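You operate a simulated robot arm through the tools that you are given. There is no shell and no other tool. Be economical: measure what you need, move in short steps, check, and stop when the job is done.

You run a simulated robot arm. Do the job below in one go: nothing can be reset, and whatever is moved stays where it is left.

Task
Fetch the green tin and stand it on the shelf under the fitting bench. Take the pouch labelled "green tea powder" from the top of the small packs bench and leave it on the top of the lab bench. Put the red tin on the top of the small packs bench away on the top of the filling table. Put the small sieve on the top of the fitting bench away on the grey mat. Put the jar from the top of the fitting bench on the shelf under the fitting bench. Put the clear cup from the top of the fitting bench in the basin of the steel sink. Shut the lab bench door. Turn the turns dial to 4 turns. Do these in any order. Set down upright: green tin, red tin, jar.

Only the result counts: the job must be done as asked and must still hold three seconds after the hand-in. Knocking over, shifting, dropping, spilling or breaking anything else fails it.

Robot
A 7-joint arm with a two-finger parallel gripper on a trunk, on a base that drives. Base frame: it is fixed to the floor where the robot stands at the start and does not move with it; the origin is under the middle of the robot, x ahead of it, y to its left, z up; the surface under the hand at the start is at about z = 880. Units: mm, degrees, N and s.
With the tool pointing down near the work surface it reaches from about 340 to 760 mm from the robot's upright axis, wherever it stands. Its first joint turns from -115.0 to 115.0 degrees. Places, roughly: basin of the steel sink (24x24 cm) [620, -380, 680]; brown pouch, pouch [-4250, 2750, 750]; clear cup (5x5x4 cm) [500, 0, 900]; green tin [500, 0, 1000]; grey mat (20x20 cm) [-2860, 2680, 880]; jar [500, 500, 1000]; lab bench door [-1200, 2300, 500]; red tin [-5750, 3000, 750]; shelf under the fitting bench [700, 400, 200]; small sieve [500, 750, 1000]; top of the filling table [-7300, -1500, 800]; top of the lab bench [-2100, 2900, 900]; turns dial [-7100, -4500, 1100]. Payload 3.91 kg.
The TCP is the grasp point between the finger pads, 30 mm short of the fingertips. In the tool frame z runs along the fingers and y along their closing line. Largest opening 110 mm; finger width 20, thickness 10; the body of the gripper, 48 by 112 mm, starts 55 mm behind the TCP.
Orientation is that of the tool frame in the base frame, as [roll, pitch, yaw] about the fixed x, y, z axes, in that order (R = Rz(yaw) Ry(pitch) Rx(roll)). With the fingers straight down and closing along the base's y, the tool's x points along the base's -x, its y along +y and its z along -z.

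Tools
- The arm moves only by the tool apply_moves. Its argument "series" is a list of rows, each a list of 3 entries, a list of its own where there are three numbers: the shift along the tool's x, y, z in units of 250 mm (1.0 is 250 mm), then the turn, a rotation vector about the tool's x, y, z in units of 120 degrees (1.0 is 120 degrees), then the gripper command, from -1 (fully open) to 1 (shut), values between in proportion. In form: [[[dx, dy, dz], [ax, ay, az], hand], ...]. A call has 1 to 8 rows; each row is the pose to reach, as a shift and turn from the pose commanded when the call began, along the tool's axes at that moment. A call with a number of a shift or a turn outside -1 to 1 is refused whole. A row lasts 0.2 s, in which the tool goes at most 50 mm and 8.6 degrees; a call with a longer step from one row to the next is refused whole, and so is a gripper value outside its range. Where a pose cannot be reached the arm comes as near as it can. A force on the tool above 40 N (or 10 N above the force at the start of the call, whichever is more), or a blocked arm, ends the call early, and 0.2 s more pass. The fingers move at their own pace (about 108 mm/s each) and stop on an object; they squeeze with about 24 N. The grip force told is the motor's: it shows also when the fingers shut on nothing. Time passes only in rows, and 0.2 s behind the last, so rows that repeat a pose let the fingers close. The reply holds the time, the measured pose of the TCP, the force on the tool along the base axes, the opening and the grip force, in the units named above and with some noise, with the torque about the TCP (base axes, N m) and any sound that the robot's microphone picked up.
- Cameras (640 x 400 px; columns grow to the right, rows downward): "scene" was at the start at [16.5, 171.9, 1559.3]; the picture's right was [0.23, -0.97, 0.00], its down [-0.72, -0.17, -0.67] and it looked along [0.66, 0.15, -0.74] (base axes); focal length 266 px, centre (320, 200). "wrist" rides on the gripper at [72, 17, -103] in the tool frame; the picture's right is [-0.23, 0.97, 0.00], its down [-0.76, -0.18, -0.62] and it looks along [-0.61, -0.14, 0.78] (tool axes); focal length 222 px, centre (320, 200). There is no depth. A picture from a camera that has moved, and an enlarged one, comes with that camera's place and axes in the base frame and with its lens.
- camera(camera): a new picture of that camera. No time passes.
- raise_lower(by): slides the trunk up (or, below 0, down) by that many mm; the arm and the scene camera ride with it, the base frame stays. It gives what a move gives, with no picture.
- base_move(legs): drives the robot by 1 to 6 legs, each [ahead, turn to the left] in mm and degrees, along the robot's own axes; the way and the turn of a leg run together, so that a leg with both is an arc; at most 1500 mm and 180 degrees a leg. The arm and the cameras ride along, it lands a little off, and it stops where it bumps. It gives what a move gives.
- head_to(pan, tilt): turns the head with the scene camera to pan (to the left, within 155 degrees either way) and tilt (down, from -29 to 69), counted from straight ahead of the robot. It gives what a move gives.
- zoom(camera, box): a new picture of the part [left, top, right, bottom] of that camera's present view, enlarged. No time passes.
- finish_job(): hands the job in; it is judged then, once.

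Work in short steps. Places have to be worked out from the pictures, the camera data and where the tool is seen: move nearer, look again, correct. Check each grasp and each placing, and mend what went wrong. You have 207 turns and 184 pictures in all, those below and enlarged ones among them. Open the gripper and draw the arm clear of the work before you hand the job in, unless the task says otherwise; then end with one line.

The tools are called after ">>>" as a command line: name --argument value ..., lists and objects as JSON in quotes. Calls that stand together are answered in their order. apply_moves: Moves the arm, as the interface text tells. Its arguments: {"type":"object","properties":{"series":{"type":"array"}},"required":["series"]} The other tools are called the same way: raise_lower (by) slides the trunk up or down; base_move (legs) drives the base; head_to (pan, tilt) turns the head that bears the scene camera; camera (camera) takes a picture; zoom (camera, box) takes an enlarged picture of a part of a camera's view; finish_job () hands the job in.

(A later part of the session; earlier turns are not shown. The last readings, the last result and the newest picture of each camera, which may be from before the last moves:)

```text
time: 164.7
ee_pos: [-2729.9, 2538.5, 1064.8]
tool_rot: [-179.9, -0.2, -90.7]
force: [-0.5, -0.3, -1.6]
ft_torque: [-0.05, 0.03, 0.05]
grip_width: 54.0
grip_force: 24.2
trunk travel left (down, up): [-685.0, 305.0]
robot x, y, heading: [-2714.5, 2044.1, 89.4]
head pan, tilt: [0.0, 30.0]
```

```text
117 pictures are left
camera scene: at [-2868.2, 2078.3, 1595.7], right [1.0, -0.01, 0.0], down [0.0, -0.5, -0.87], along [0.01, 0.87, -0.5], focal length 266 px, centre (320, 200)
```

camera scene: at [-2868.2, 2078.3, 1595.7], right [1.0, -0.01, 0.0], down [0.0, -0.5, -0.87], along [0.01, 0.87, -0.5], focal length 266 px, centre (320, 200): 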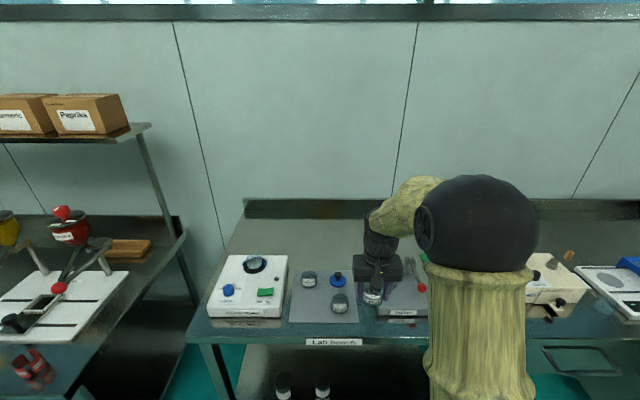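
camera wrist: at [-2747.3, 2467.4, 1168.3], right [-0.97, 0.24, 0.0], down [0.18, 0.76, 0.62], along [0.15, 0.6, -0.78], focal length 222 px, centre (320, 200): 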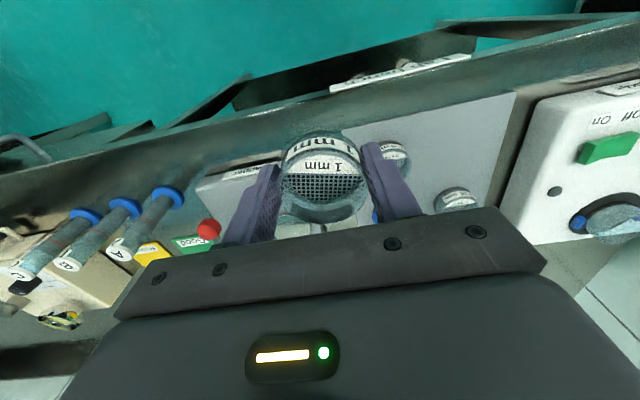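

Wrist view confirms the free cell. I move over (−2899,2640) still high, then look.

>>> apply_moves --series '[[[-0.08, 0.17, 0], [0, 0, 0], 1], [[-0.16, 0.34, 0], [0, 0, 0], 1], [[-0.28, 0.5, 0], [0, 0, 0], 1], [[-0.4, 0.64, 0], [0, 0, 0], 1], [[-0.4, 0.675, 0.12], [0, 0, 0], 1]]'

>>> camera --camera "wrist"

>>> zoom --camera "scene" --box '[190, 200, 420, 350]'

```text
time: 165.9
ee_pos: [-2897.4, 2641.3, 1034.2]
tool_rot: [-179.9, -0.1, -90.7]
force: [0.0, -1.0, -0.4]
ft_torque: [-0.02, -0.02, 0.0]
grip_width: 54.0
grip_force: 23.8
trunk travel left (down, up): [-685.0, 305.0]
robot x, y, heading: [-2712.7, 2044.5, 89.7]
head pan, tilt: [0.0, 30.0]
```

```text
116 pictures are left
camera wrist: at [-2915.5, 2569.4, 1137.1], right [-0.97, 0.24, 0.0], down [0.19, 0.76, 0.62], along [0.15, 0.6, -0.78], focal length 222 px, centre (320, 200)
```

wrist: 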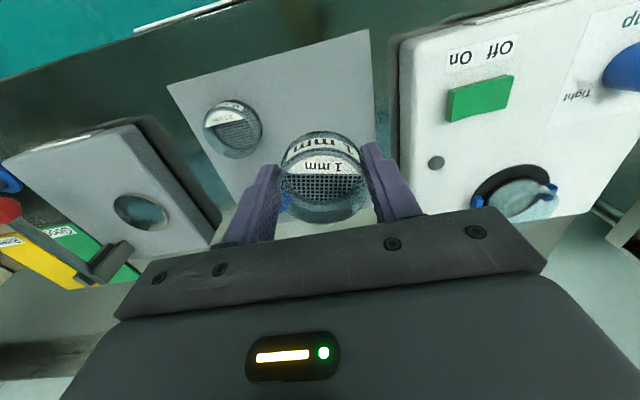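

```text
2.67 times, centred on (305, 275) of scene
camera zoom: at [-2868.4, 2078.1, 1595.7], right [1.0, -0.01, 0.0], down [0.0, -0.5, -0.87], along [0.01, 0.87, -0.5], focal length 710 px, centre (360, 0)
```

zoom: 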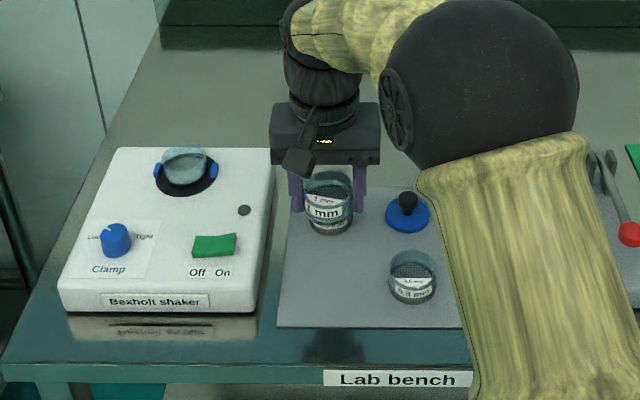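

Good alignment. I shift 3 mm right and descend to just above the mat.

>>> apply_moves --series '[[[0, -0.012, 0.16], [0, 0, 0], 1], [[0, -0.012, 0.32], [0, 0, 0], 1], [[0, -0.012, 0.44], [0, 0, 0], 1], [[0, -0.012, 0.456], [0, 0, 0], 1], [[0, -0.012, 0.468], [0, 0, 0], 1], [[0, -0.012, 0.478], [0, 0, 0], 1]]'

```text
time: 167.3
ee_pos: [-2892.9, 2640.5, 915.6]
tool_rot: [-179.8, 0.2, -90.6]
force: [-0.4, 1.8, 18.2]
ft_torque: [-0.11, 0.05, -0.07]
grip_width: 54.0
grip_force: 24.0
trunk travel left (down, up): [-685.0, 305.0]
robot x, y, heading: [-2713.2, 2044.2, 89.4]
head pan, tilt: [0.0, 30.0]
```

Contact with the mat. I ease off, open to ~72 mm, and rise.

>>> apply_moves --series '[[[0, 0, -0.006], [0, 0, 0], 1], [[0, 0, -0.006], [0, 0, 0], 0], [[0, 0, -0.006], [0, 0, 0], -0.3], [[0, 0, -0.006], [0, 0, 0], -0.3], [[0, 0, -0.15], [0, 0, 0], -0.3], [[0, 0, -0.34], [0, 0, 0], -0.3], [[0, 0, -0.52], [0, 0, 0], -0.3]]'

>>> camera --camera "wrist"

```text
time: 168.9
ee_pos: [-2892.1, 2640.8, 1045.0]
tool_rot: [-179.8, -0.2, -90.6]
force: [-0.1, -0.6, 0.3]
ft_torque: [-0.02, 0.01, 0.02]
grip_width: 71.3
grip_force: 0.1
trunk travel left (down, up): [-685.0, 305.0]
robot x, y, heading: [-2715.8, 2043.3, 89.5]
head pan, tilt: [0.0, 30.0]
```

```text
114 pictures are left
camera wrist: at [-2910.9, 2569.1, 1148.1], right [-0.97, 0.24, 0.0], down [0.18, 0.76, 0.62], along [0.15, 0.6, -0.78], focal length 222 px, centre (320, 200)
```

wrist: 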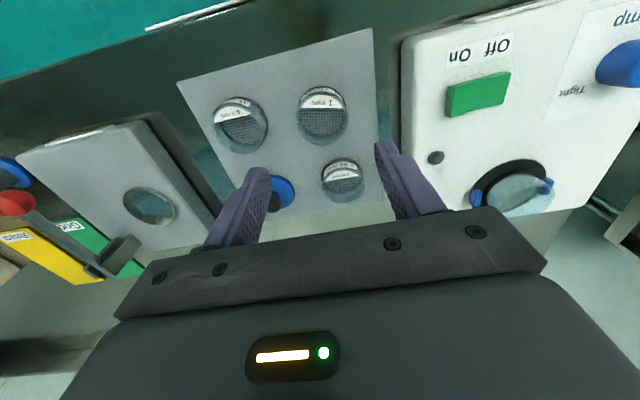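

The small sieve stands on the mat. Next I back off and drive along to the small packs bench (top z≈735, front y≈2480).

>>> base_move --legs '[[-380, 0], [0, 90], [1500, 0], [0, -90]]'

>>> apply_moves --series '[[[0.15, -0.14, 0], [0, 0, 0], 0], [[0.3, -0.28, 0], [0, 0, 0], 0], [[0.45, -0.42, 0], [0, 0, 0], 0], [[0.5, -0.56, 0], [0, 0, 0], 0]]'

>>> head_to --pan 0 --tilt 38

>>> camera --camera "scene"

```text
time: 191.1
ee_pos: [-4399.7, 2277.2, 1044.0]
tool_rot: [-179.8, 0.0, -90.8]
force: [0.1, 0.3, -0.7]
ft_torque: [0.02, 0.02, 0.0]
grip_width: 71.7
grip_force: 0.0
trunk travel left (down, up): [-685.0, 305.0]
robot x, y, heading: [-4222.9, 1680.9, 89.2]
head pan, tilt: [0.0, 30.0]
```

```text
refused: row 1 steps farther than a row can; nothing moved
```

```text
time: 191.8
ee_pos: [-4401.0, 2276.6, 1044.7]
tool_rot: [-179.7, -0.1, -90.9]
force: [0.2, 0.1, 0.1]
ft_torque: [-0.01, 0.01, 0.01]
grip_width: 71.4
grip_force: 0.1
trunk travel left (down, up): [-685.0, 305.0]
robot x, y, heading: [-4223.5, 1679.7, 89.4]
head pan, tilt: [0.0, 38.0]
```

```text
113 pictures are left
camera scene: at [-4377.6, 1709.4, 1583.4], right [1.0, -0.01, 0.0], down [-0.01, -0.62, -0.79], along [0.01, 0.79, -0.62], focal length 266 px, centre (320, 200)
```

scene: 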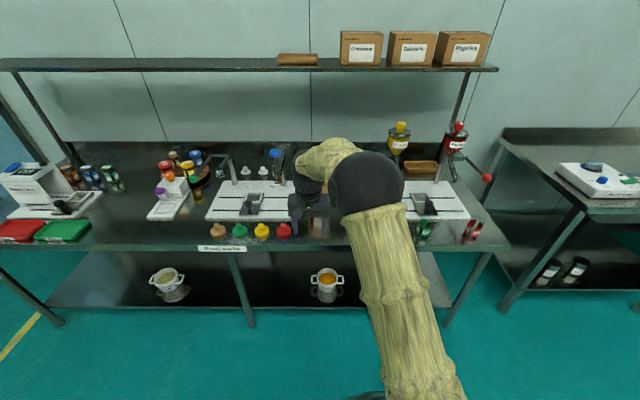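

The arm hides the pouches; I swing it to the right and in.

>>> apply_moves --series '[[[0.1, -0.16, 0], [0, 0, 0], 0], [[0.2, -0.32, 0], [0, 0, 0], 0], [[0.3, -0.48, 0], [0, 0, 0], 0], [[0.4, -0.64, 0], [0, 0, 0], 0], [[0.5, -0.8, 0], [0, 0, 0], 0], [[0.6, -0.96, 0], [0, 0, 0], 0]]'

>>> apply_moves --series '[[[0.04, -0.19, 0], [0, 0, 0], 0], [[0.08, -0.38, 0], [0, 0, 0], 0], [[0.12, -0.57, 0], [0, 0, 0], 0], [[0.16, -0.76, 0], [0, 0, 0], 0]]'

>>> camera --camera "scene"

```text
time: 193.2
ee_pos: [-4161.9, 2123.0, 1045.2]
tool_rot: [-179.9, -0.1, -90.9]
force: [-0.3, 0.1, -0.5]
ft_torque: [-0.01, 0.01, 0.01]
grip_width: 54.8
grip_force: 0.1
trunk travel left (down, up): [-685.0, 305.0]
robot x, y, heading: [-4224.5, 1681.1, 89.5]
head pan, tilt: [0.0, 38.0]
```

```text
time: 194.2
ee_pos: [-3973.3, 2080.4, 1044.9]
tool_rot: [-179.9, 0.0, -90.8]
force: [0.9, 1.2, -0.1]
ft_torque: [-0.01, -0.03, 0.0]
grip_width: 54.9
grip_force: 0.1
trunk travel left (down, up): [-685.0, 305.0]
robot x, y, heading: [-4224.3, 1680.6, 89.2]
head pan, tilt: [0.0, 38.0]
```

```text
112 pictures are left
camera scene: at [-4376.2, 1709.1, 1583.5], right [1.0, -0.01, 0.0], down [-0.01, -0.62, -0.79], along [0.01, 0.79, -0.62], focal length 266 px, centre (320, 200)
```

scene: 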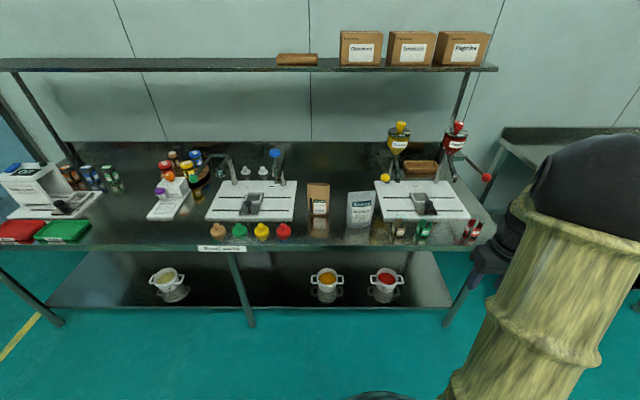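

>>> zoom --camera "scene" --box '[280, 150, 408, 250]'

>>> zoom --camera "scene" --box '[0, 130, 220, 260]'

```text
4.00 times, centred on (344, 200) of scene
camera zoom: at [-4376.2, 1709.1, 1583.5], right [1.0, -0.01, 0.0], down [-0.01, -0.62, -0.79], along [0.01, 0.79, -0.62], focal length 1066 px, centre (224, 200)
```

zoom: 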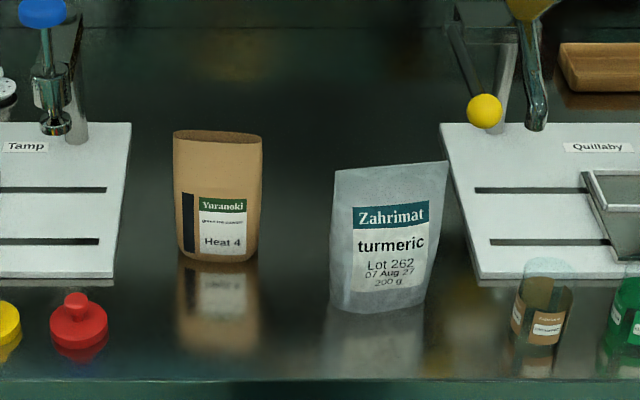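

```text
2.91 times, centred on (110, 195) of scene
camera zoom: at [-4376.2, 1709.1, 1583.5], right [1.0, -0.01, 0.0], down [-0.01, -0.62, -0.79], along [0.01, 0.79, -0.62], focal length 775 px, centre (931, 214)
```

zoom: 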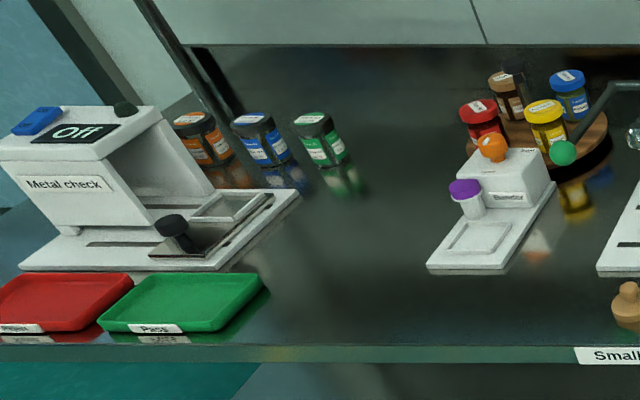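

The brown pouch (Yuranoki, green tea powder) stands at about (−4371,2690), top z≈905; table top z≈748. I turn the hand by 90° so that it closes across the pouch's thickness, then drive nearer.

>>> apply_moves --series '[[[0, 0, 0], [0, 0, 0.07], 0], [[0, 0, 0], [0, 0, 0.14], 0], [[0, 0, 0], [0, 0, 0.21], 0], [[0, 0, 0], [0, 0, 0.28], 0], [[0, 0, 0], [0, 0, 0.35], 0], [[0, 0, 0], [0, 0, 0.42], 0], [[0, 0, 0], [0, 0, 0.49], 0], [[0, 0, 0], [0, 0, 0.56], 0]]'

>>> apply_moves --series '[[[0, 0, 0], [0, 0, 0.07], -0.5], [[0, 0, 0], [0, 0, 0.14], -0.5], [[0, 0, 0], [0, 0, 0.187], -0.5]]'

>>> base_move --legs '[[360, 0]]'

```text
time: 196.0
ee_pos: [-3973.4, 2081.0, 1045.1]
tool_rot: [-179.8, 0.1, -158.2]
force: [0.0, 0.0, 0.0]
ft_torque: [-0.03, 0.02, -0.02]
grip_width: 55.1
grip_force: 0.0
trunk travel left (down, up): [-685.0, 305.0]
robot x, y, heading: [-4224.0, 1680.1, 89.0]
head pan, tilt: [0.0, 38.0]
```

```text
time: 196.8
ee_pos: [-3973.2, 2080.2, 1045.1]
tool_rot: [-179.8, 0.2, 179.3]
force: [0.1, -0.3, 0.5]
ft_torque: [0.01, 0.01, 0.0]
grip_width: 82.5
grip_force: 0.0
trunk travel left (down, up): [-685.0, 305.0]
robot x, y, heading: [-4224.9, 1679.6, 89.1]
head pan, tilt: [0.0, 38.0]
```

```text
time: 199.4
ee_pos: [-3970.9, 2441.4, 1045.1]
tool_rot: [-179.9, 0.2, 179.7]
force: [0.5, -0.2, 0.3]
ft_torque: [0.0, -0.02, 0.01]
grip_width: 82.6
grip_force: 0.1
trunk travel left (down, up): [-685.0, 305.0]
robot x, y, heading: [-4219.8, 2040.0, 89.4]
head pan, tilt: [0.0, 38.0]
```

>>> apply_moves --series '[[[0.18, 0.02, 0], [0, 0, 0], -0.5], [[0.36, 0.06, 0], [0, 0, 0], -0.5], [[0.54, 0.1, 0], [0, 0, 0], -0.5], [[0.72, 0.14, 0], [0, 0, 0], -0.5], [[0.9, 0.2, 0], [0, 0, 0], -0.5]]'

>>> apply_moves --series '[[[0.18, 0.06, 0], [0, 0, 0], -0.5], [[0.36, 0.16, 0], [0, 0, 0], -0.5], [[0.54, 0.26, 0], [0, 0, 0], -0.5]]'

>>> camera --camera "wrist"

>>> camera --camera "scene"

```text
time: 200.6
ee_pos: [-4195.8, 2492.0, 1043.9]
tool_rot: [-179.8, 0.2, 179.5]
force: [-0.3, 0.5, 1.0]
ft_torque: [-0.02, -0.02, -0.02]
grip_width: 82.8
grip_force: 0.1
trunk travel left (down, up): [-685.0, 305.0]
robot x, y, heading: [-4219.0, 2043.3, 89.6]
head pan, tilt: [0.0, 38.0]
```

```text
refused: row 2 steps farther than a row can; nothing moved
```

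```text
109 pictures are left
camera wrist: at [-4268.1, 2510.4, 1147.5], right [0.23, 0.97, 0.0], down [0.76, -0.18, 0.63], along [0.61, -0.15, -0.78], focal length 222 px, centre (320, 200)
```

wrist: 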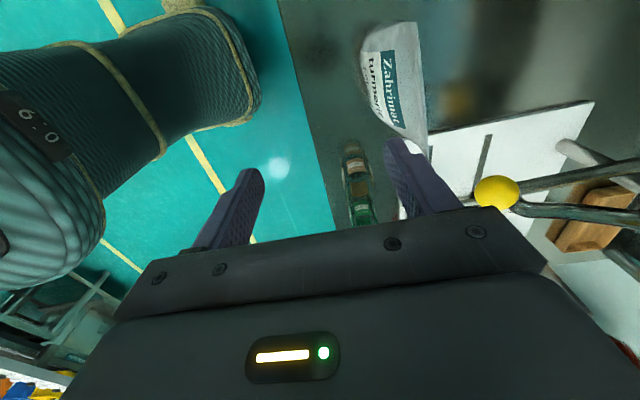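

```text
108 pictures are left
camera scene: at [-4374.4, 2069.0, 1583.2], right [1.0, -0.01, 0.0], down [-0.01, -0.62, -0.79], along [0.01, 0.79, -0.62], focal length 266 px, centre (320, 200)
```

scene: 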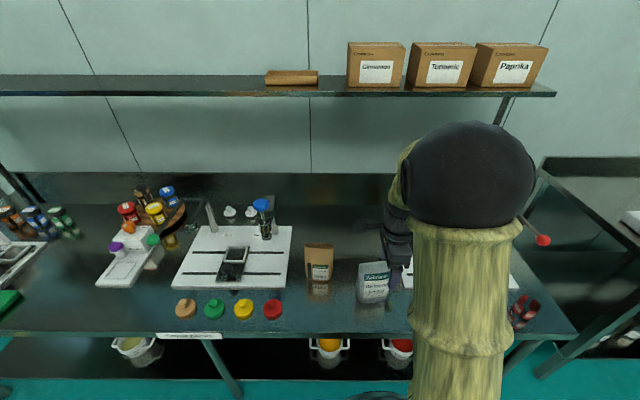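

>>> zoom --camera "scene" --box '[280, 220, 408, 310]'

```text
4.44 times, centred on (344, 265) of scene
camera zoom: at [-4374.4, 2069.0, 1583.2], right [1.0, -0.01, 0.0], down [-0.01, -0.62, -0.79], along [0.01, 0.79, -0.62], focal length 1184 px, centre (213, -89)
```

zoom: 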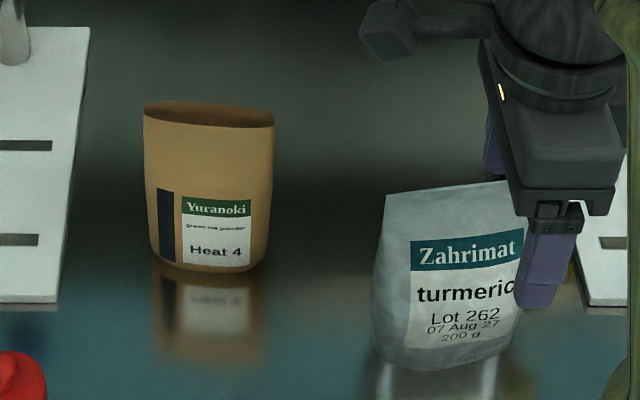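

Pouch centre ≈(−4372,2674), top z≈912. I move above it in small steps.

>>> apply_moves --series '[[[0.14, 0.14, 0], [0, 0, 0], -0.5], [[0.28, 0.28, 0], [0, 0, 0], -0.5], [[0.42, 0.42, 0], [0, 0, 0], -0.5], [[0.56, 0.56, 0], [0, 0, 0], -0.5], [[0.69, 0.69, 0], [0, 0, 0], -0.5], [[0.704, 0.728, 0.1], [0, 0, 0], -0.5]]'

>>> camera --camera "wrist"

>>> zoom --camera "scene" --box '[250, 170, 410, 310]'

```text
time: 202.0
ee_pos: [-4370.0, 2677.3, 1018.7]
tool_rot: [-179.7, 0.0, 179.7]
force: [-0.6, -0.2, -0.5]
ft_torque: [0.0, -0.02, -0.01]
grip_width: 82.4
grip_force: 0.0
trunk travel left (down, up): [-685.0, 305.0]
robot x, y, heading: [-4219.5, 2040.7, 89.6]
head pan, tilt: [0.0, 38.0]
```

```text
106 pictures are left
camera wrist: at [-4442.0, 2695.2, 1121.5], right [0.23, 0.97, 0.0], down [0.76, -0.18, 0.63], along [0.61, -0.15, -0.78], focal length 222 px, centre (320, 200)
```

wrist: 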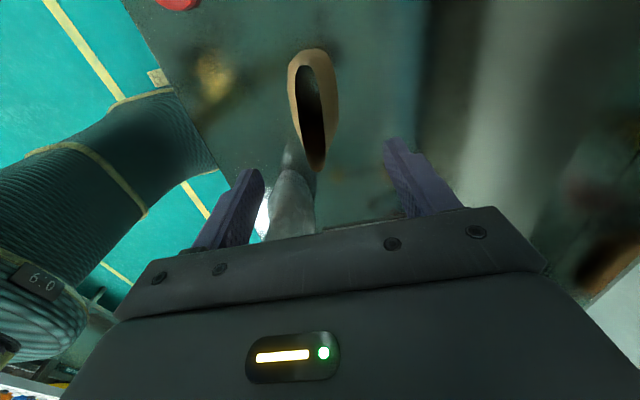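

```text
2.86 times, centred on (330, 240) of scene
camera zoom: at [-4373.7, 2069.1, 1583.3], right [1.0, -0.01, 0.0], down [-0.01, -0.62, -0.79], along [0.01, 0.79, -0.62], focal length 761 px, centre (291, 86)
```

zoom: 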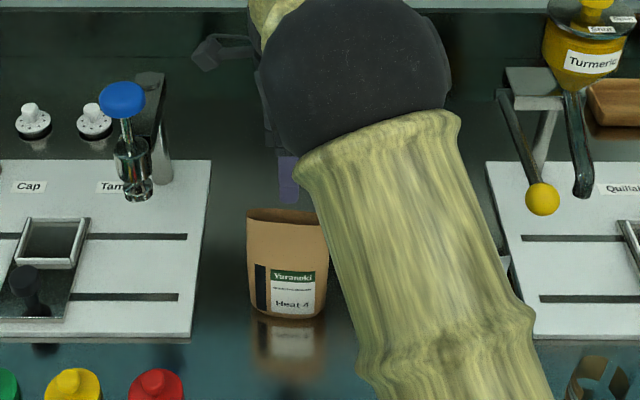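

The pouch mouth runs from (−4420,2681) to (−4322,2663), i.e. turned about −10°. I turn the hand to match, descend to z≈882 and grip.

>>> apply_moves --series '[[[0.008, -0.02, 0.1], [0, 0, 0.06], -0.5], [[0.008, -0.02, 0.25], [0, 0, 0.083], -0.5], [[0.008, -0.02, 0.4], [0, 0, 0.083], -0.5], [[0.008, -0.02, 0.547], [0, 0, 0.083], -0.5], [[0.008, -0.02, 0.547], [0, 0, 0.083], 0.3], [[0.008, -0.02, 0.547], [0, 0, 0.083], 1], [[0.008, -0.02, 0.547], [0, 0, 0.083], 1]]'

>>> camera --camera "wrist"

```text
time: 203.6
ee_pos: [-4371.1, 2670.3, 882.4]
tool_rot: [-179.9, 0.2, 169.6]
force: [-0.6, 0.5, 1.6]
ft_torque: [0.02, -0.02, 0.02]
grip_width: 46.9
grip_force: 24.1
trunk travel left (down, up): [-685.0, 305.0]
robot x, y, heading: [-4219.3, 2043.7, 89.5]
head pan, tilt: [0.0, 38.0]
```

```text
104 pictures are left
camera wrist: at [-4439.7, 2701.2, 985.4], right [0.4, 0.92, 0.0], down [0.72, -0.31, 0.63], along [0.57, -0.25, -0.78], focal length 222 px, centre (320, 200)
```

wrist: 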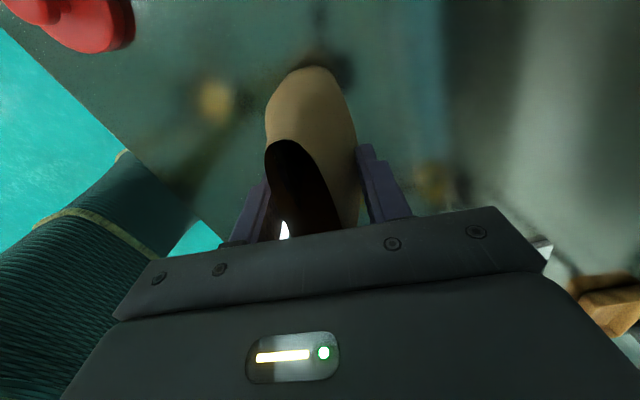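

Gripped (47 mm). I lift it 200 mm and back away.

>>> apply_moves --series '[[[0, 0, -0.18], [0, 0, 0], 1], [[0, 0, -0.36], [0, 0, 0], 1], [[0, 0, -0.54], [0, 0, 0], 1], [[0, 0, -0.72], [0, 0, 0], 1], [[0, 0, -0.84], [0, 0, 0], 1]]'

>>> camera --camera "wrist"

>>> base_move --legs '[[-380, 0]]'

>>> camera --camera "scene"

```text
time: 204.8
ee_pos: [-4371.4, 2671.2, 1091.9]
tool_rot: [-179.8, 0.3, 169.6]
force: [0.3, -0.2, -1.6]
ft_torque: [-0.01, 0.01, 0.02]
grip_width: 46.0
grip_force: 24.1
trunk travel left (down, up): [-685.0, 305.0]
robot x, y, heading: [-4218.3, 2039.3, 89.4]
head pan, tilt: [0.0, 38.0]
```

```text
103 pictures are left
camera wrist: at [-4440.0, 2701.1, 1195.7], right [0.4, 0.92, 0.0], down [0.71, -0.31, 0.63], along [0.57, -0.25, -0.78], focal length 222 px, centre (320, 200)
```

wrist: 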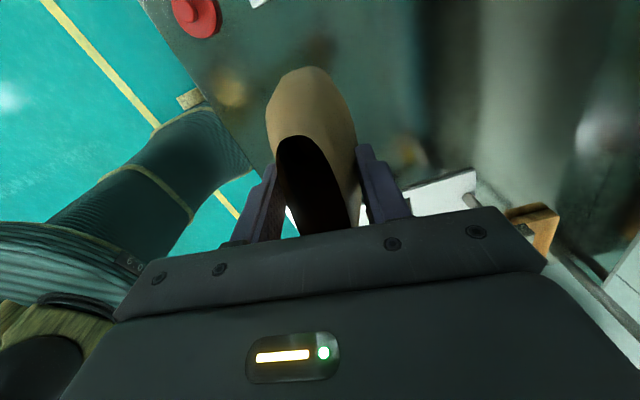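

```text
time: 207.5
ee_pos: [-4373.4, 2289.6, 1092.7]
tool_rot: [-179.8, 0.2, 169.3]
force: [-1.1, 0.0, -0.9]
ft_torque: [0.01, 0.01, 0.0]
grip_width: 45.8
grip_force: 23.8
trunk travel left (down, up): [-685.0, 305.0]
robot x, y, heading: [-4229.7, 1657.3, 89.0]
head pan, tilt: [0.0, 38.0]
```

```text
102 pictures are left
camera scene: at [-4378.1, 1686.1, 1583.3], right [1.0, -0.01, 0.0], down [-0.01, -0.62, -0.79], along [0.01, 0.79, -0.62], focal length 266 px, centre (320, 200)
```

scene: 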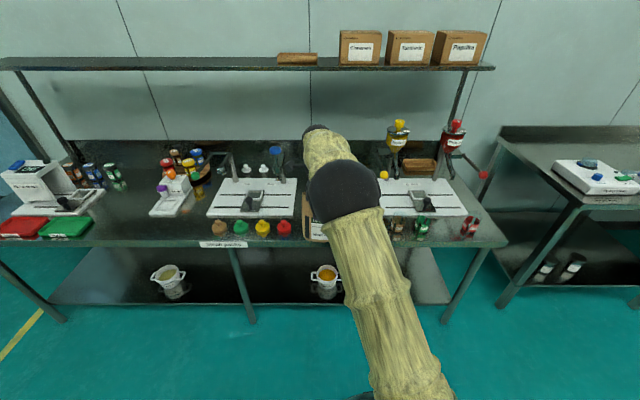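

The pouch is clear. I drive to the middle of the lab bench and look for a free spot.

>>> base_move --legs '[[0, -89], [1500, 0], [250, 0], [0, 90]]'

>>> camera --camera "scene"

```text
time: 228.9
ee_pos: [-2645.3, 2297.6, 1092.0]
tool_rot: [-179.9, 0.2, 171.2]
force: [1.2, 0.6, -1.0]
ft_torque: [0.04, 0.02, 0.01]
grip_width: 44.1
grip_force: 24.4
trunk travel left (down, up): [-685.0, 305.0]
robot x, y, heading: [-2476.4, 1668.3, 91.2]
head pan, tilt: [0.0, 38.0]
```

```text
101 pictures are left
camera scene: at [-2631.6, 1695.7, 1583.3], right [1.0, 0.02, 0.0], down [0.01, -0.62, -0.79], along [-0.01, 0.79, -0.62], focal length 266 px, centre (320, 200)
```

scene: 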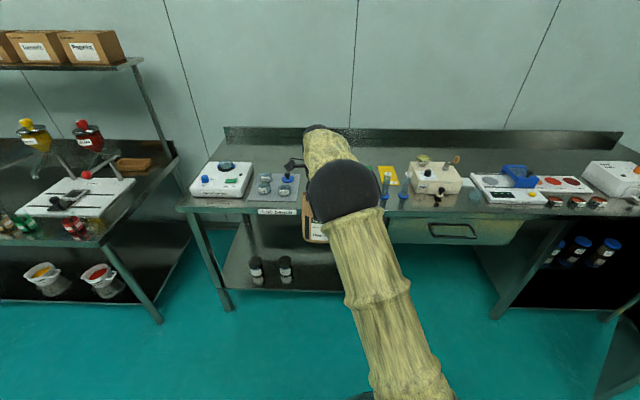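

The back strip of the lab bench (y 2830–3080) is free. I raise the trunk 100 mm and drive up to the bench, then look from the wrist.

>>> raise_lower --by 110

>>> base_move --legs '[[470, 0]]'

>>> camera --camera "wrist"

>>> camera --camera "scene"

```text
time: 230.3
ee_pos: [-2646.3, 2297.4, 1201.2]
tool_rot: [-179.9, 0.2, 171.2]
force: [-0.3, -0.5, -0.3]
ft_torque: [-0.02, 0.0, 0.0]
grip_width: 44.4
grip_force: 23.9
trunk travel left (down, up): [-795.0, 195.0]
robot x, y, heading: [-2479.4, 1672.6, 91.0]
head pan, tilt: [0.0, 38.0]
```

```text
time: 233.5
ee_pos: [-2656.6, 2765.9, 1202.3]
tool_rot: [-179.9, 0.2, 171.3]
force: [0.6, 0.1, -0.1]
ft_torque: [0.01, -0.01, 0.0]
grip_width: 44.2
grip_force: 23.8
trunk travel left (down, up): [-795.0, 195.0]
robot x, y, heading: [-2485.9, 2136.2, 90.9]
head pan, tilt: [0.0, 38.0]
```

```text
100 pictures are left
camera wrist: at [-2725.7, 2793.7, 1305.0], right [0.37, 0.93, 0.0], down [0.72, -0.29, 0.63], along [0.58, -0.23, -0.78], focal length 222 px, centre (320, 200)
```

wrist: 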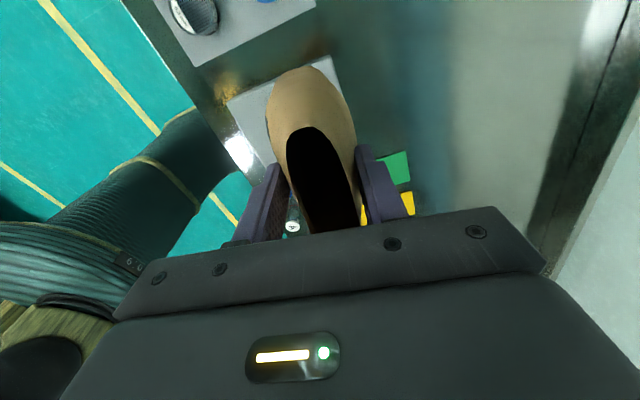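

```text
99 pictures are left
camera scene: at [-2640.2, 2163.6, 1693.3], right [1.0, 0.02, 0.0], down [0.01, -0.62, -0.79], along [-0.02, 0.79, -0.62], focal length 266 px, centre (320, 200)
```

scene: 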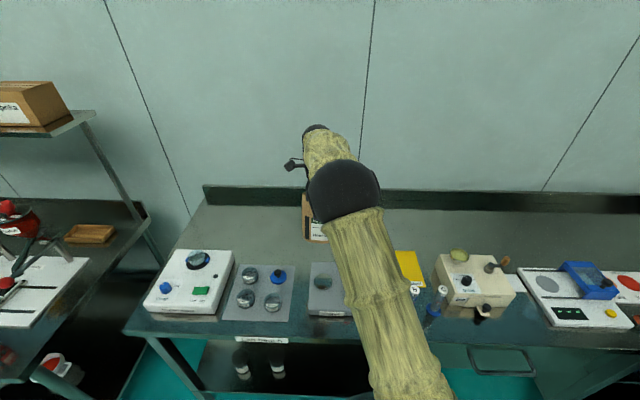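

I set the pouch down behind the scale at about (−2665,2862): extend first, partly lower, then look.

>>> apply_moves --series '[[[0.02, 0.1, 0.12], [0, 0, 0], 1], [[0.05, 0.22, 0.22], [0, 0, 0], 1], [[0.09, 0.375, 0.3], [0, 0, 0], 1], [[0.09, 0.375, 0.4], [0, 0, 0], 1]]'

>>> camera --camera "wrist"

>>> zoom --camera "scene" --box '[200, 130, 440, 330]'

```text
time: 234.5
ee_pos: [-2664.9, 2857.7, 1102.9]
tool_rot: [-179.8, 0.2, 171.3]
force: [0.2, -0.3, -0.4]
ft_torque: [0.05, 0.01, -0.01]
grip_width: 44.1
grip_force: 24.3
trunk travel left (down, up): [-795.0, 195.0]
robot x, y, heading: [-2483.5, 2136.9, 90.8]
head pan, tilt: [0.0, 38.0]
```

```text
98 pictures are left
camera wrist: at [-2734.1, 2886.7, 1205.1], right [0.37, 0.93, 0.0], down [0.72, -0.29, 0.63], along [0.58, -0.23, -0.78], focal length 222 px, centre (320, 200)
```

wrist: 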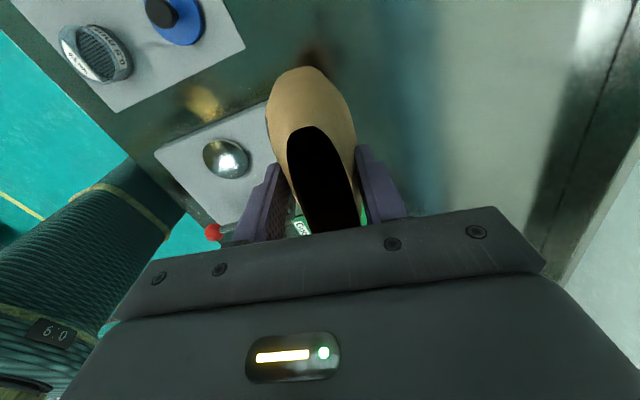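

```text
2.00 times, centred on (320, 230) of scene
camera zoom: at [-2640.6, 2161.2, 1693.4], right [1.0, 0.02, 0.0], down [0.01, -0.61, -0.79], along [-0.02, 0.79, -0.61], focal length 533 px, centre (320, 140)
```

zoom: 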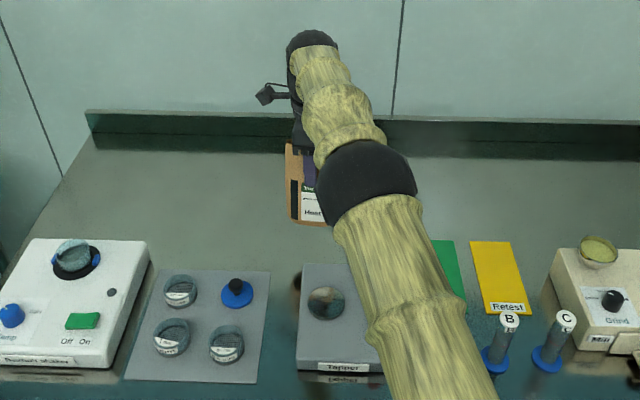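

Clear. I lower toward contact (expected TCP z≈1014).

>>> apply_moves --series '[[[0, 0, 0.15], [0, 0, 0], 1], [[0, 0, 0.28], [0, 0, 0], 1], [[0, 0, 0.31], [0, 0, 0], 1], [[0, 0, 0.328], [0, 0, 0], 1], [[0, 0, 0.342], [0, 0, 0], 1], [[0, 0, 0.354], [0, 0, 0], 1]]'

```text
time: 235.9
ee_pos: [-2663.5, 2861.3, 1013.3]
tool_rot: [-179.9, 0.2, 171.2]
force: [0.5, 0.1, -1.1]
ft_torque: [-0.02, 0.02, 0.04]
grip_width: 43.9
grip_force: 23.8
trunk travel left (down, up): [-795.0, 195.0]
robot x, y, heading: [-2488.2, 2138.6, 91.0]
head pan, tilt: [0.0, 38.0]
```

>>> apply_moves --series '[[[0, 0, 0.012], [0, 0, 0], 1], [[0, 0, 0.024], [0, 0, 0], 1], [[0, 0, 0.034], [0, 0, 0], 1]]'

>>> zoom --camera "scene" --box '[280, 170, 380, 260]'

```text
time: 236.7
ee_pos: [-2663.6, 2858.6, 1008.3]
tool_rot: [179.9, 0.0, 171.4]
force: [-0.2, -0.5, 14.3]
ft_torque: [0.09, -0.12, -0.01]
grip_width: 43.8
grip_force: 24.2
trunk travel left (down, up): [-795.0, 195.0]
robot x, y, heading: [-2487.3, 2138.4, 91.3]
head pan, tilt: [0.0, 38.0]
```

```text
4.44 times, centred on (330, 215) of scene
camera zoom: at [-2639.8, 2160.6, 1693.7], right [1.0, 0.02, 0.0], down [0.01, -0.61, -0.79], along [-0.02, 0.79, -0.61], focal length 1184 px, centre (276, 133)
```

zoom: 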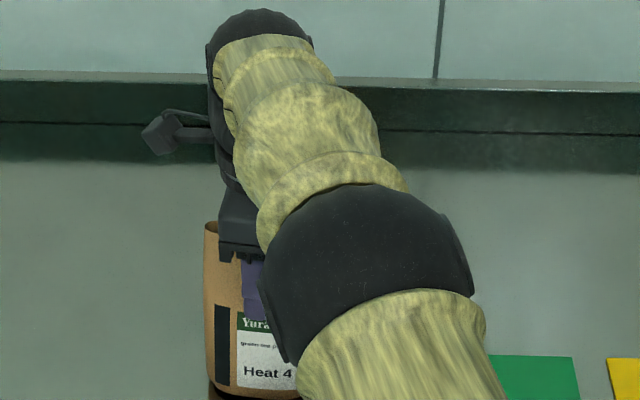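

The pouch touches down (14 N). I release and rise.

>>> apply_moves --series '[[[0, 0, -0.01], [0, 0, 0], 1], [[0, 0, -0.01], [0, 0, 0], 0.1], [[0, 0, -0.01], [0, 0, 0], -0.4], [[0, 0, -0.01], [0, 0, 0], -0.4], [[0, 0, -0.15], [0, 0, 0], -0.4], [[0, 0, -0.34], [0, 0, 0], -0.4], [[0, 0, -0.44], [0, 0, 0], -0.4]]'

>>> camera --camera "wrist"

```text
time: 238.3
ee_pos: [-2665.7, 2860.6, 1115.1]
tool_rot: [-179.9, 0.2, 171.4]
force: [-0.7, -0.7, -0.1]
ft_torque: [0.01, 0.02, -0.03]
grip_width: 77.2
grip_force: 0.0
trunk travel left (down, up): [-795.0, 195.0]
robot x, y, heading: [-2486.8, 2139.5, 90.8]
head pan, tilt: [0.0, 38.0]
```

```text
95 pictures are left
camera wrist: at [-2734.3, 2889.0, 1218.6], right [0.37, 0.93, 0.0], down [0.72, -0.29, 0.63], along [0.58, -0.23, -0.78], focal length 222 px, centre (320, 200)
```

wrist: 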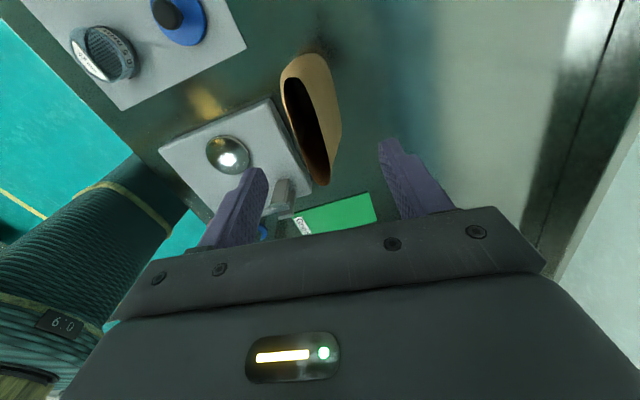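

The pouch stands on the lab bench. Now the door: I back off, drive right a bit and look at it.

>>> base_move --legs '[[-500, 0], [0, -91], [450, 0]]'

>>> head_to --pan 45 --tilt 35

>>> camera --camera "scene"

```text
time: 250.0
ee_pos: [-1297.7, 1820.7, 1114.2]
tool_rot: [-179.9, 0.2, 81.0]
force: [0.5, 0.2, -0.5]
ft_torque: [0.0, -0.01, -0.02]
grip_width: 77.2
grip_force: 0.0
trunk travel left (down, up): [-795.0, 195.0]
robot x, y, heading: [-2027.0, 1646.6, 1.0]
head pan, tilt: [0.0, 38.0]
```

```text
time: 251.1
ee_pos: [-1298.2, 1820.9, 1114.7]
tool_rot: [-179.9, 0.1, 81.0]
force: [1.1, 0.1, 1.0]
ft_torque: [-0.02, 0.02, 0.0]
grip_width: 76.7
grip_force: 0.0
trunk travel left (down, up): [-795.0, 195.0]
robot x, y, heading: [-2023.6, 1648.0, 0.8]
head pan, tilt: [45.0, 35.0]
```

```text
94 pictures are left
camera scene: at [-2024.2, 1862.0, 1697.9], right [0.72, -0.7, 0.0], down [-0.4, -0.41, -0.82], along [0.57, 0.59, -0.57], focal length 266 px, centre (320, 200)
```

scene: 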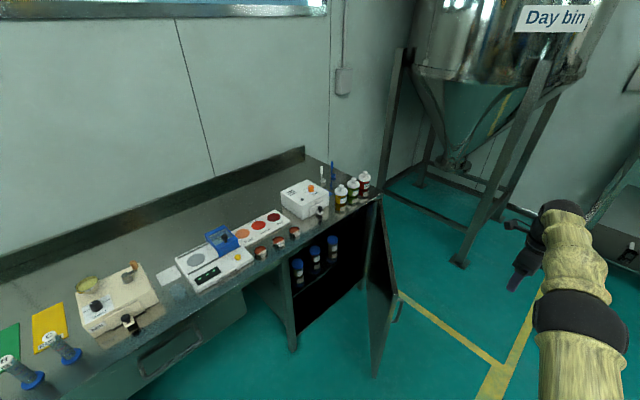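

The door's free edge is at about (−1395,2103), hinge at about (−915,2500), ~40° open. I first square the hand back (tool x toward the robot), fold the arm in, and close the fingers.

>>> apply_moves --series '[[[0, -0.1, 0], [0, 0, -0.07], 1], [[0, -0.2, 0], [0, 0, -0.14], 1], [[0, -0.3, 0], [0, 0, -0.21], 1], [[0, -0.4, 0], [0, 0, -0.28], 1], [[0, -0.5, 0], [0, 0, -0.35], 1], [[0, -0.6, 0], [0, 0, -0.42], 1], [[0, -0.7, 0], [0, 0, -0.49], 1], [[0, -0.8, 0], [0, 0, -0.56], 1]]'

>>> apply_moves --series '[[[0, 0, 0], [0, 0, -0.07], 1], [[0, 0, 0], [0, 0, -0.14], 1], [[0, 0, 0], [0, 0, -0.21], 1], [[0, 0, 0], [0, 0, -0.273], 1]]'

```text
time: 252.9
ee_pos: [-1497.0, 1853.0, 1117.0]
tool_rot: [-179.8, 0.0, 148.4]
force: [0.0, 0.2, 0.4]
ft_torque: [-0.02, 0.01, 0.02]
grip_width: 0.0
grip_force: 23.6
trunk travel left (down, up): [-795.0, 195.0]
robot x, y, heading: [-2021.5, 1649.2, 0.8]
head pan, tilt: [45.0, 35.0]
```

```text
time: 253.9
ee_pos: [-1496.1, 1851.0, 1114.9]
tool_rot: [-179.8, -0.3, -178.8]
force: [0.2, 0.4, -0.3]
ft_torque: [0.02, -0.03, -0.02]
grip_width: 0.1
grip_force: 23.9
trunk travel left (down, up): [-795.0, 195.0]
robot x, y, heading: [-2022.3, 1648.0, 1.0]
head pan, tilt: [45.0, 35.0]
```

>>> base_move --legs '[[740, 0], [0, 89], [-180, 0]]'

>>> apply_moves --series '[[[0, -0.19, 0], [0, 0, 0], 1], [[0, -0.38, 0], [0, 0, 0], 1], [[0, -0.57, 0], [0, 0, 0], 1], [[0, -0.76, 0], [0, 0, 0], 1]]'

>>> raise_lower --by -400

>>> raise_lower --by -160

>>> head_to --pan 0 --tilt 25

>>> camera --camera "scene"

```text
time: 265.4
ee_pos: [-1486.9, 2006.5, 1115.4]
tool_rot: [-179.7, -0.1, -89.3]
force: [0.1, -0.1, 0.2]
ft_torque: [-0.01, 0.04, 0.01]
grip_width: 0.0
grip_force: 24.0
trunk travel left (down, up): [-795.0, 195.0]
robot x, y, heading: [-1286.3, 1478.2, 90.8]
head pan, tilt: [45.0, 35.0]
```

```text
time: 266.4
ee_pos: [-1297.6, 2009.7, 1114.0]
tool_rot: [-179.9, -0.2, -89.3]
force: [1.3, 0.0, -0.3]
ft_torque: [-0.01, 0.01, -0.04]
grip_width: 0.0
grip_force: 23.7
trunk travel left (down, up): [-795.0, 195.0]
robot x, y, heading: [-1284.0, 1478.2, 90.6]
head pan, tilt: [45.0, 35.0]
```

```text
time: 270.2
ee_pos: [-1299.4, 2009.7, 716.0]
tool_rot: [-179.8, -0.1, -89.2]
force: [-0.8, -0.4, 0.7]
ft_torque: [0.0, -0.03, -0.01]
grip_width: 0.0
grip_force: 23.6
trunk travel left (down, up): [-395.0, 595.0]
robot x, y, heading: [-1286.0, 1476.7, 91.1]
head pan, tilt: [45.0, 35.0]
```

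```text
time: 272.0
ee_pos: [-1299.1, 2008.6, 553.8]
tool_rot: [-179.8, 0.0, -89.3]
force: [-0.8, 0.7, -0.1]
ft_torque: [0.02, -0.01, 0.02]
grip_width: 0.0
grip_force: 23.8
trunk travel left (down, up): [-235.0, 755.0]
robot x, y, heading: [-1285.4, 1478.4, 91.1]
head pan, tilt: [45.0, 35.0]
```

```text
time: 273.1
ee_pos: [-1299.3, 2010.0, 554.4]
tool_rot: [-179.9, -0.1, -89.3]
force: [0.4, 0.6, -0.1]
ft_torque: [-0.03, 0.03, 0.03]
grip_width: 0.0
grip_force: 24.2
trunk travel left (down, up): [-235.0, 755.0]
robot x, y, heading: [-1281.5, 1479.6, 91.0]
head pan, tilt: [0.0, 25.0]
```

```text
93 pictures are left
camera scene: at [-1438.9, 1510.4, 1153.6], right [1.0, 0.02, 0.0], down [0.01, -0.42, -0.91], along [-0.01, 0.91, -0.42], focal length 266 px, centre (320, 200)
```

scene: 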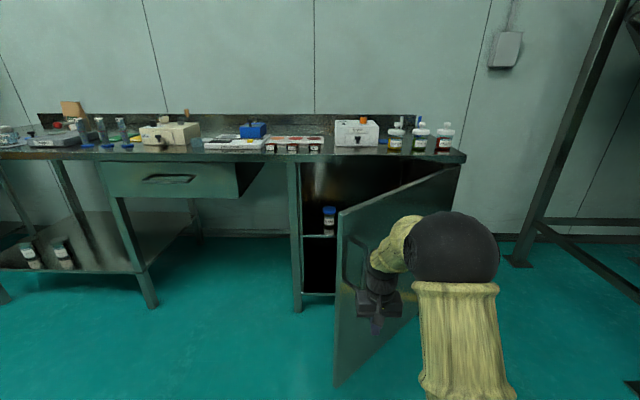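

The hand is in front of the door, right of its handle. I lower another 80 mm and push by driving ahead 230 mm.

>>> raise_lower --by -80

>>> base_move --legs '[[230, 0]]'

>>> camera --camera "scene"

```text
time: 274.3
ee_pos: [-1299.3, 2009.9, 475.3]
tool_rot: [-179.8, -0.1, -89.3]
force: [0.0, 0.7, 0.0]
ft_torque: [-0.01, 0.04, -0.03]
grip_width: 0.4
grip_force: 24.4
trunk travel left (down, up): [-155.0, 835.0]
robot x, y, heading: [-1285.8, 1482.1, 90.9]
head pan, tilt: [0.0, 25.0]
```

```text
time: 276.2
ee_pos: [-1300.7, 2238.2, 475.2]
tool_rot: [-179.8, -0.2, -89.4]
force: [0.6, 0.1, -0.4]
ft_torque: [0.01, 0.02, 0.01]
grip_width: 0.0
grip_force: 23.6
trunk travel left (down, up): [-155.0, 835.0]
robot x, y, heading: [-1286.0, 1706.0, 90.6]
head pan, tilt: [0.0, 25.0]
```

```text
92 pictures are left
camera scene: at [-1442.0, 1739.5, 1073.7], right [1.0, 0.01, 0.0], down [0.01, -0.42, -0.91], along [-0.01, 0.91, -0.42], focal length 266 px, centre (320, 200)
```

scene: 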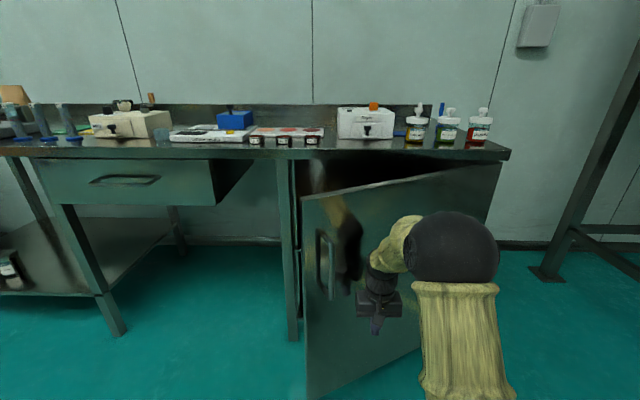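

The door is closing. I push on with the arm.

>>> apply_moves --series '[[[-0.12, 0, 0], [0, 0, 0], 1], [[-0.24, 0, 0], [0, 0, 0], 1], [[-0.36, 0, 0], [0, 0, 0], 1], [[-0.48, 0, 0], [0, 0, 0], 1], [[-0.6, 0, 0], [0, 0, 0], 1], [[-0.72, 0, 0], [0, 0, 0], 1], [[-0.8, 0, 0], [0, 0, 0], 1]]'

>>> camera --camera "scene"

```text
time: 277.8
ee_pos: [-1303.2, 2440.6, 473.3]
tool_rot: [-179.8, 0.0, -89.4]
force: [0.1, -0.3, 0.5]
ft_torque: [-0.01, 0.0, 0.02]
grip_width: 0.3
grip_force: 24.5
trunk travel left (down, up): [-155.0, 835.0]
robot x, y, heading: [-1288.6, 1707.2, 90.8]
head pan, tilt: [0.0, 25.0]
```

```text
91 pictures are left
camera scene: at [-1442.0, 1739.4, 1073.7], right [1.0, 0.01, 0.0], down [0.01, -0.42, -0.91], along [-0.01, 0.91, -0.42], focal length 266 px, centre (320, 200)
```

scene: 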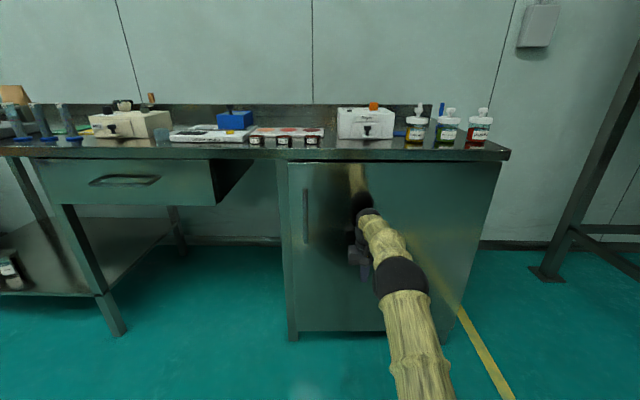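

The door looks nearly shut; I push a bit further until it resists.

>>> apply_moves --series '[[[-0.04, 0, 0], [0, 0, 0], 1], [[-0.08, 0, 0], [0, 0, 0], 1], [[-0.12, 0, 0], [0, 0, 0], 1], [[-0.16, 0, 0], [0, 0, 0], 1], [[-0.2, 0, 0], [0, 0, 0], 1]]'

>>> zoom --camera "scene" --box '[260, 120, 520, 350]'

```text
time: 279.0
ee_pos: [-1302.4, 2464.0, 472.7]
tool_rot: [-179.9, -0.1, -89.4]
force: [-1.0, -0.6, 0.0]
ft_torque: [-0.02, 0.0, -0.01]
grip_width: 0.0
grip_force: 23.9
out of reach, approached as far as the arm can: row 3, 4, 5
trunk travel left (down, up): [-155.0, 835.0]
robot x, y, heading: [-1287.8, 1708.1, 90.9]
head pan, tilt: [0.0, 25.0]
```

```text
1.74 times, centred on (390, 235) of scene
camera zoom: at [-1442.0, 1739.4, 1073.7], right [1.0, 0.01, 0.0], down [0.01, -0.42, -0.91], along [-0.01, 0.91, -0.42], focal length 463 px, centre (198, 139)
```

zoom: 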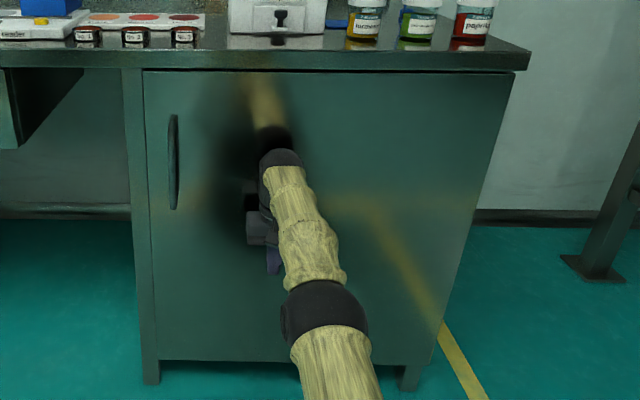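

>>> base_move --legs '[[40, 0]]'

>>> zoom --camera "scene" --box '[260, 120, 520, 350]'

```text
time: 279.8
ee_pos: [-1303.3, 2470.0, 474.5]
tool_rot: [-179.9, -1.4, -89.7]
force: [0.1, -18.5, 5.8]
ft_torque: [2.0, -0.03, -0.27]
grip_width: 0.1
grip_force: 24.3
trunk travel left (down, up): [-155.0, 835.0]
robot x, y, heading: [-1284.7, 1721.1, 90.5]
head pan, tilt: [0.0, 25.0]
stopped in leg 1: the force on the tool passed its limit at 148 N (the readings are from after the stop); the commanded pose is now the measured one
```

```text
1.74 times, centred on (390, 235) of scene
camera zoom: at [-1442.2, 1751.3, 1073.7], right [1.0, 0.01, 0.0], down [0.01, -0.42, -0.91], along [-0.01, 0.91, -0.42], focal length 463 px, centre (198, 139)
```

zoom: 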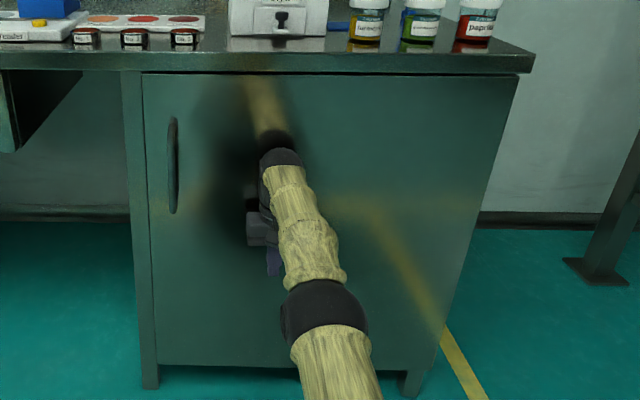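

The door is firmly shut. I back off and check that it stays shut.

>>> base_move --legs '[[-350, 0]]'

>>> raise_lower --by 400

>>> raise_lower --by 130

>>> head_to --pan 0 --tilt 30

>>> camera --camera "scene"

```text
time: 282.4
ee_pos: [-1297.1, 2122.9, 473.0]
tool_rot: [-179.7, -1.4, -89.7]
force: [-0.5, -0.1, 0.2]
ft_torque: [0.04, -0.03, 0.04]
grip_width: 0.1
grip_force: 24.0
trunk travel left (down, up): [-155.0, 835.0]
robot x, y, heading: [-1283.9, 1370.0, 90.7]
head pan, tilt: [0.0, 25.0]
```

```text
time: 286.2
ee_pos: [-1297.9, 2124.2, 872.0]
tool_rot: [-179.7, -1.4, -89.8]
force: [0.1, 1.1, 0.3]
ft_torque: [0.01, 0.01, 0.01]
grip_width: 0.1
grip_force: 23.6
trunk travel left (down, up): [-555.0, 435.0]
robot x, y, heading: [-1283.6, 1368.6, 90.6]
head pan, tilt: [0.0, 25.0]
```

```text
time: 287.8
ee_pos: [-1296.8, 2122.9, 1002.8]
tool_rot: [-179.8, -1.4, -89.8]
force: [0.4, 0.4, -0.3]
ft_torque: [0.02, -0.01, 0.01]
grip_width: 0.0
grip_force: 23.8
trunk travel left (down, up): [-685.0, 305.0]
robot x, y, heading: [-1282.4, 1369.7, 90.6]
head pan, tilt: [0.0, 25.0]
```

```text
time: 288.5
ee_pos: [-1297.9, 2123.0, 1002.1]
tool_rot: [-179.8, -1.4, -89.8]
force: [0.4, 0.3, 0.6]
ft_torque: [-0.01, 0.0, 0.03]
grip_width: 0.0
grip_force: 23.8
trunk travel left (down, up): [-685.0, 305.0]
robot x, y, heading: [-1283.6, 1373.8, 90.3]
head pan, tilt: [0.0, 30.0]
```

```text
88 pictures are left
camera scene: at [-1438.0, 1402.9, 1595.7], right [1.0, 0.01, 0.0], down [0.01, -0.5, -0.87], along [-0.01, 0.87, -0.5], focal length 266 px, centre (320, 200)
```

scene: 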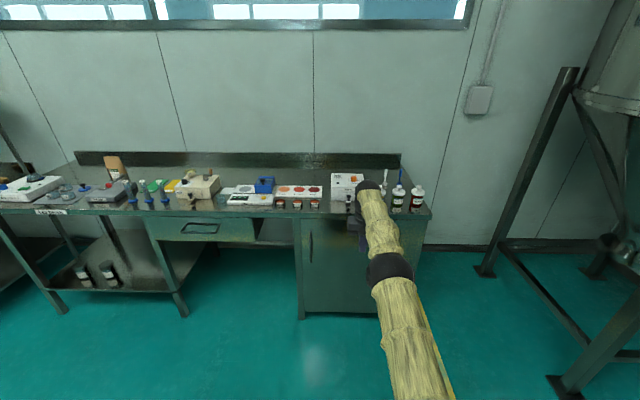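

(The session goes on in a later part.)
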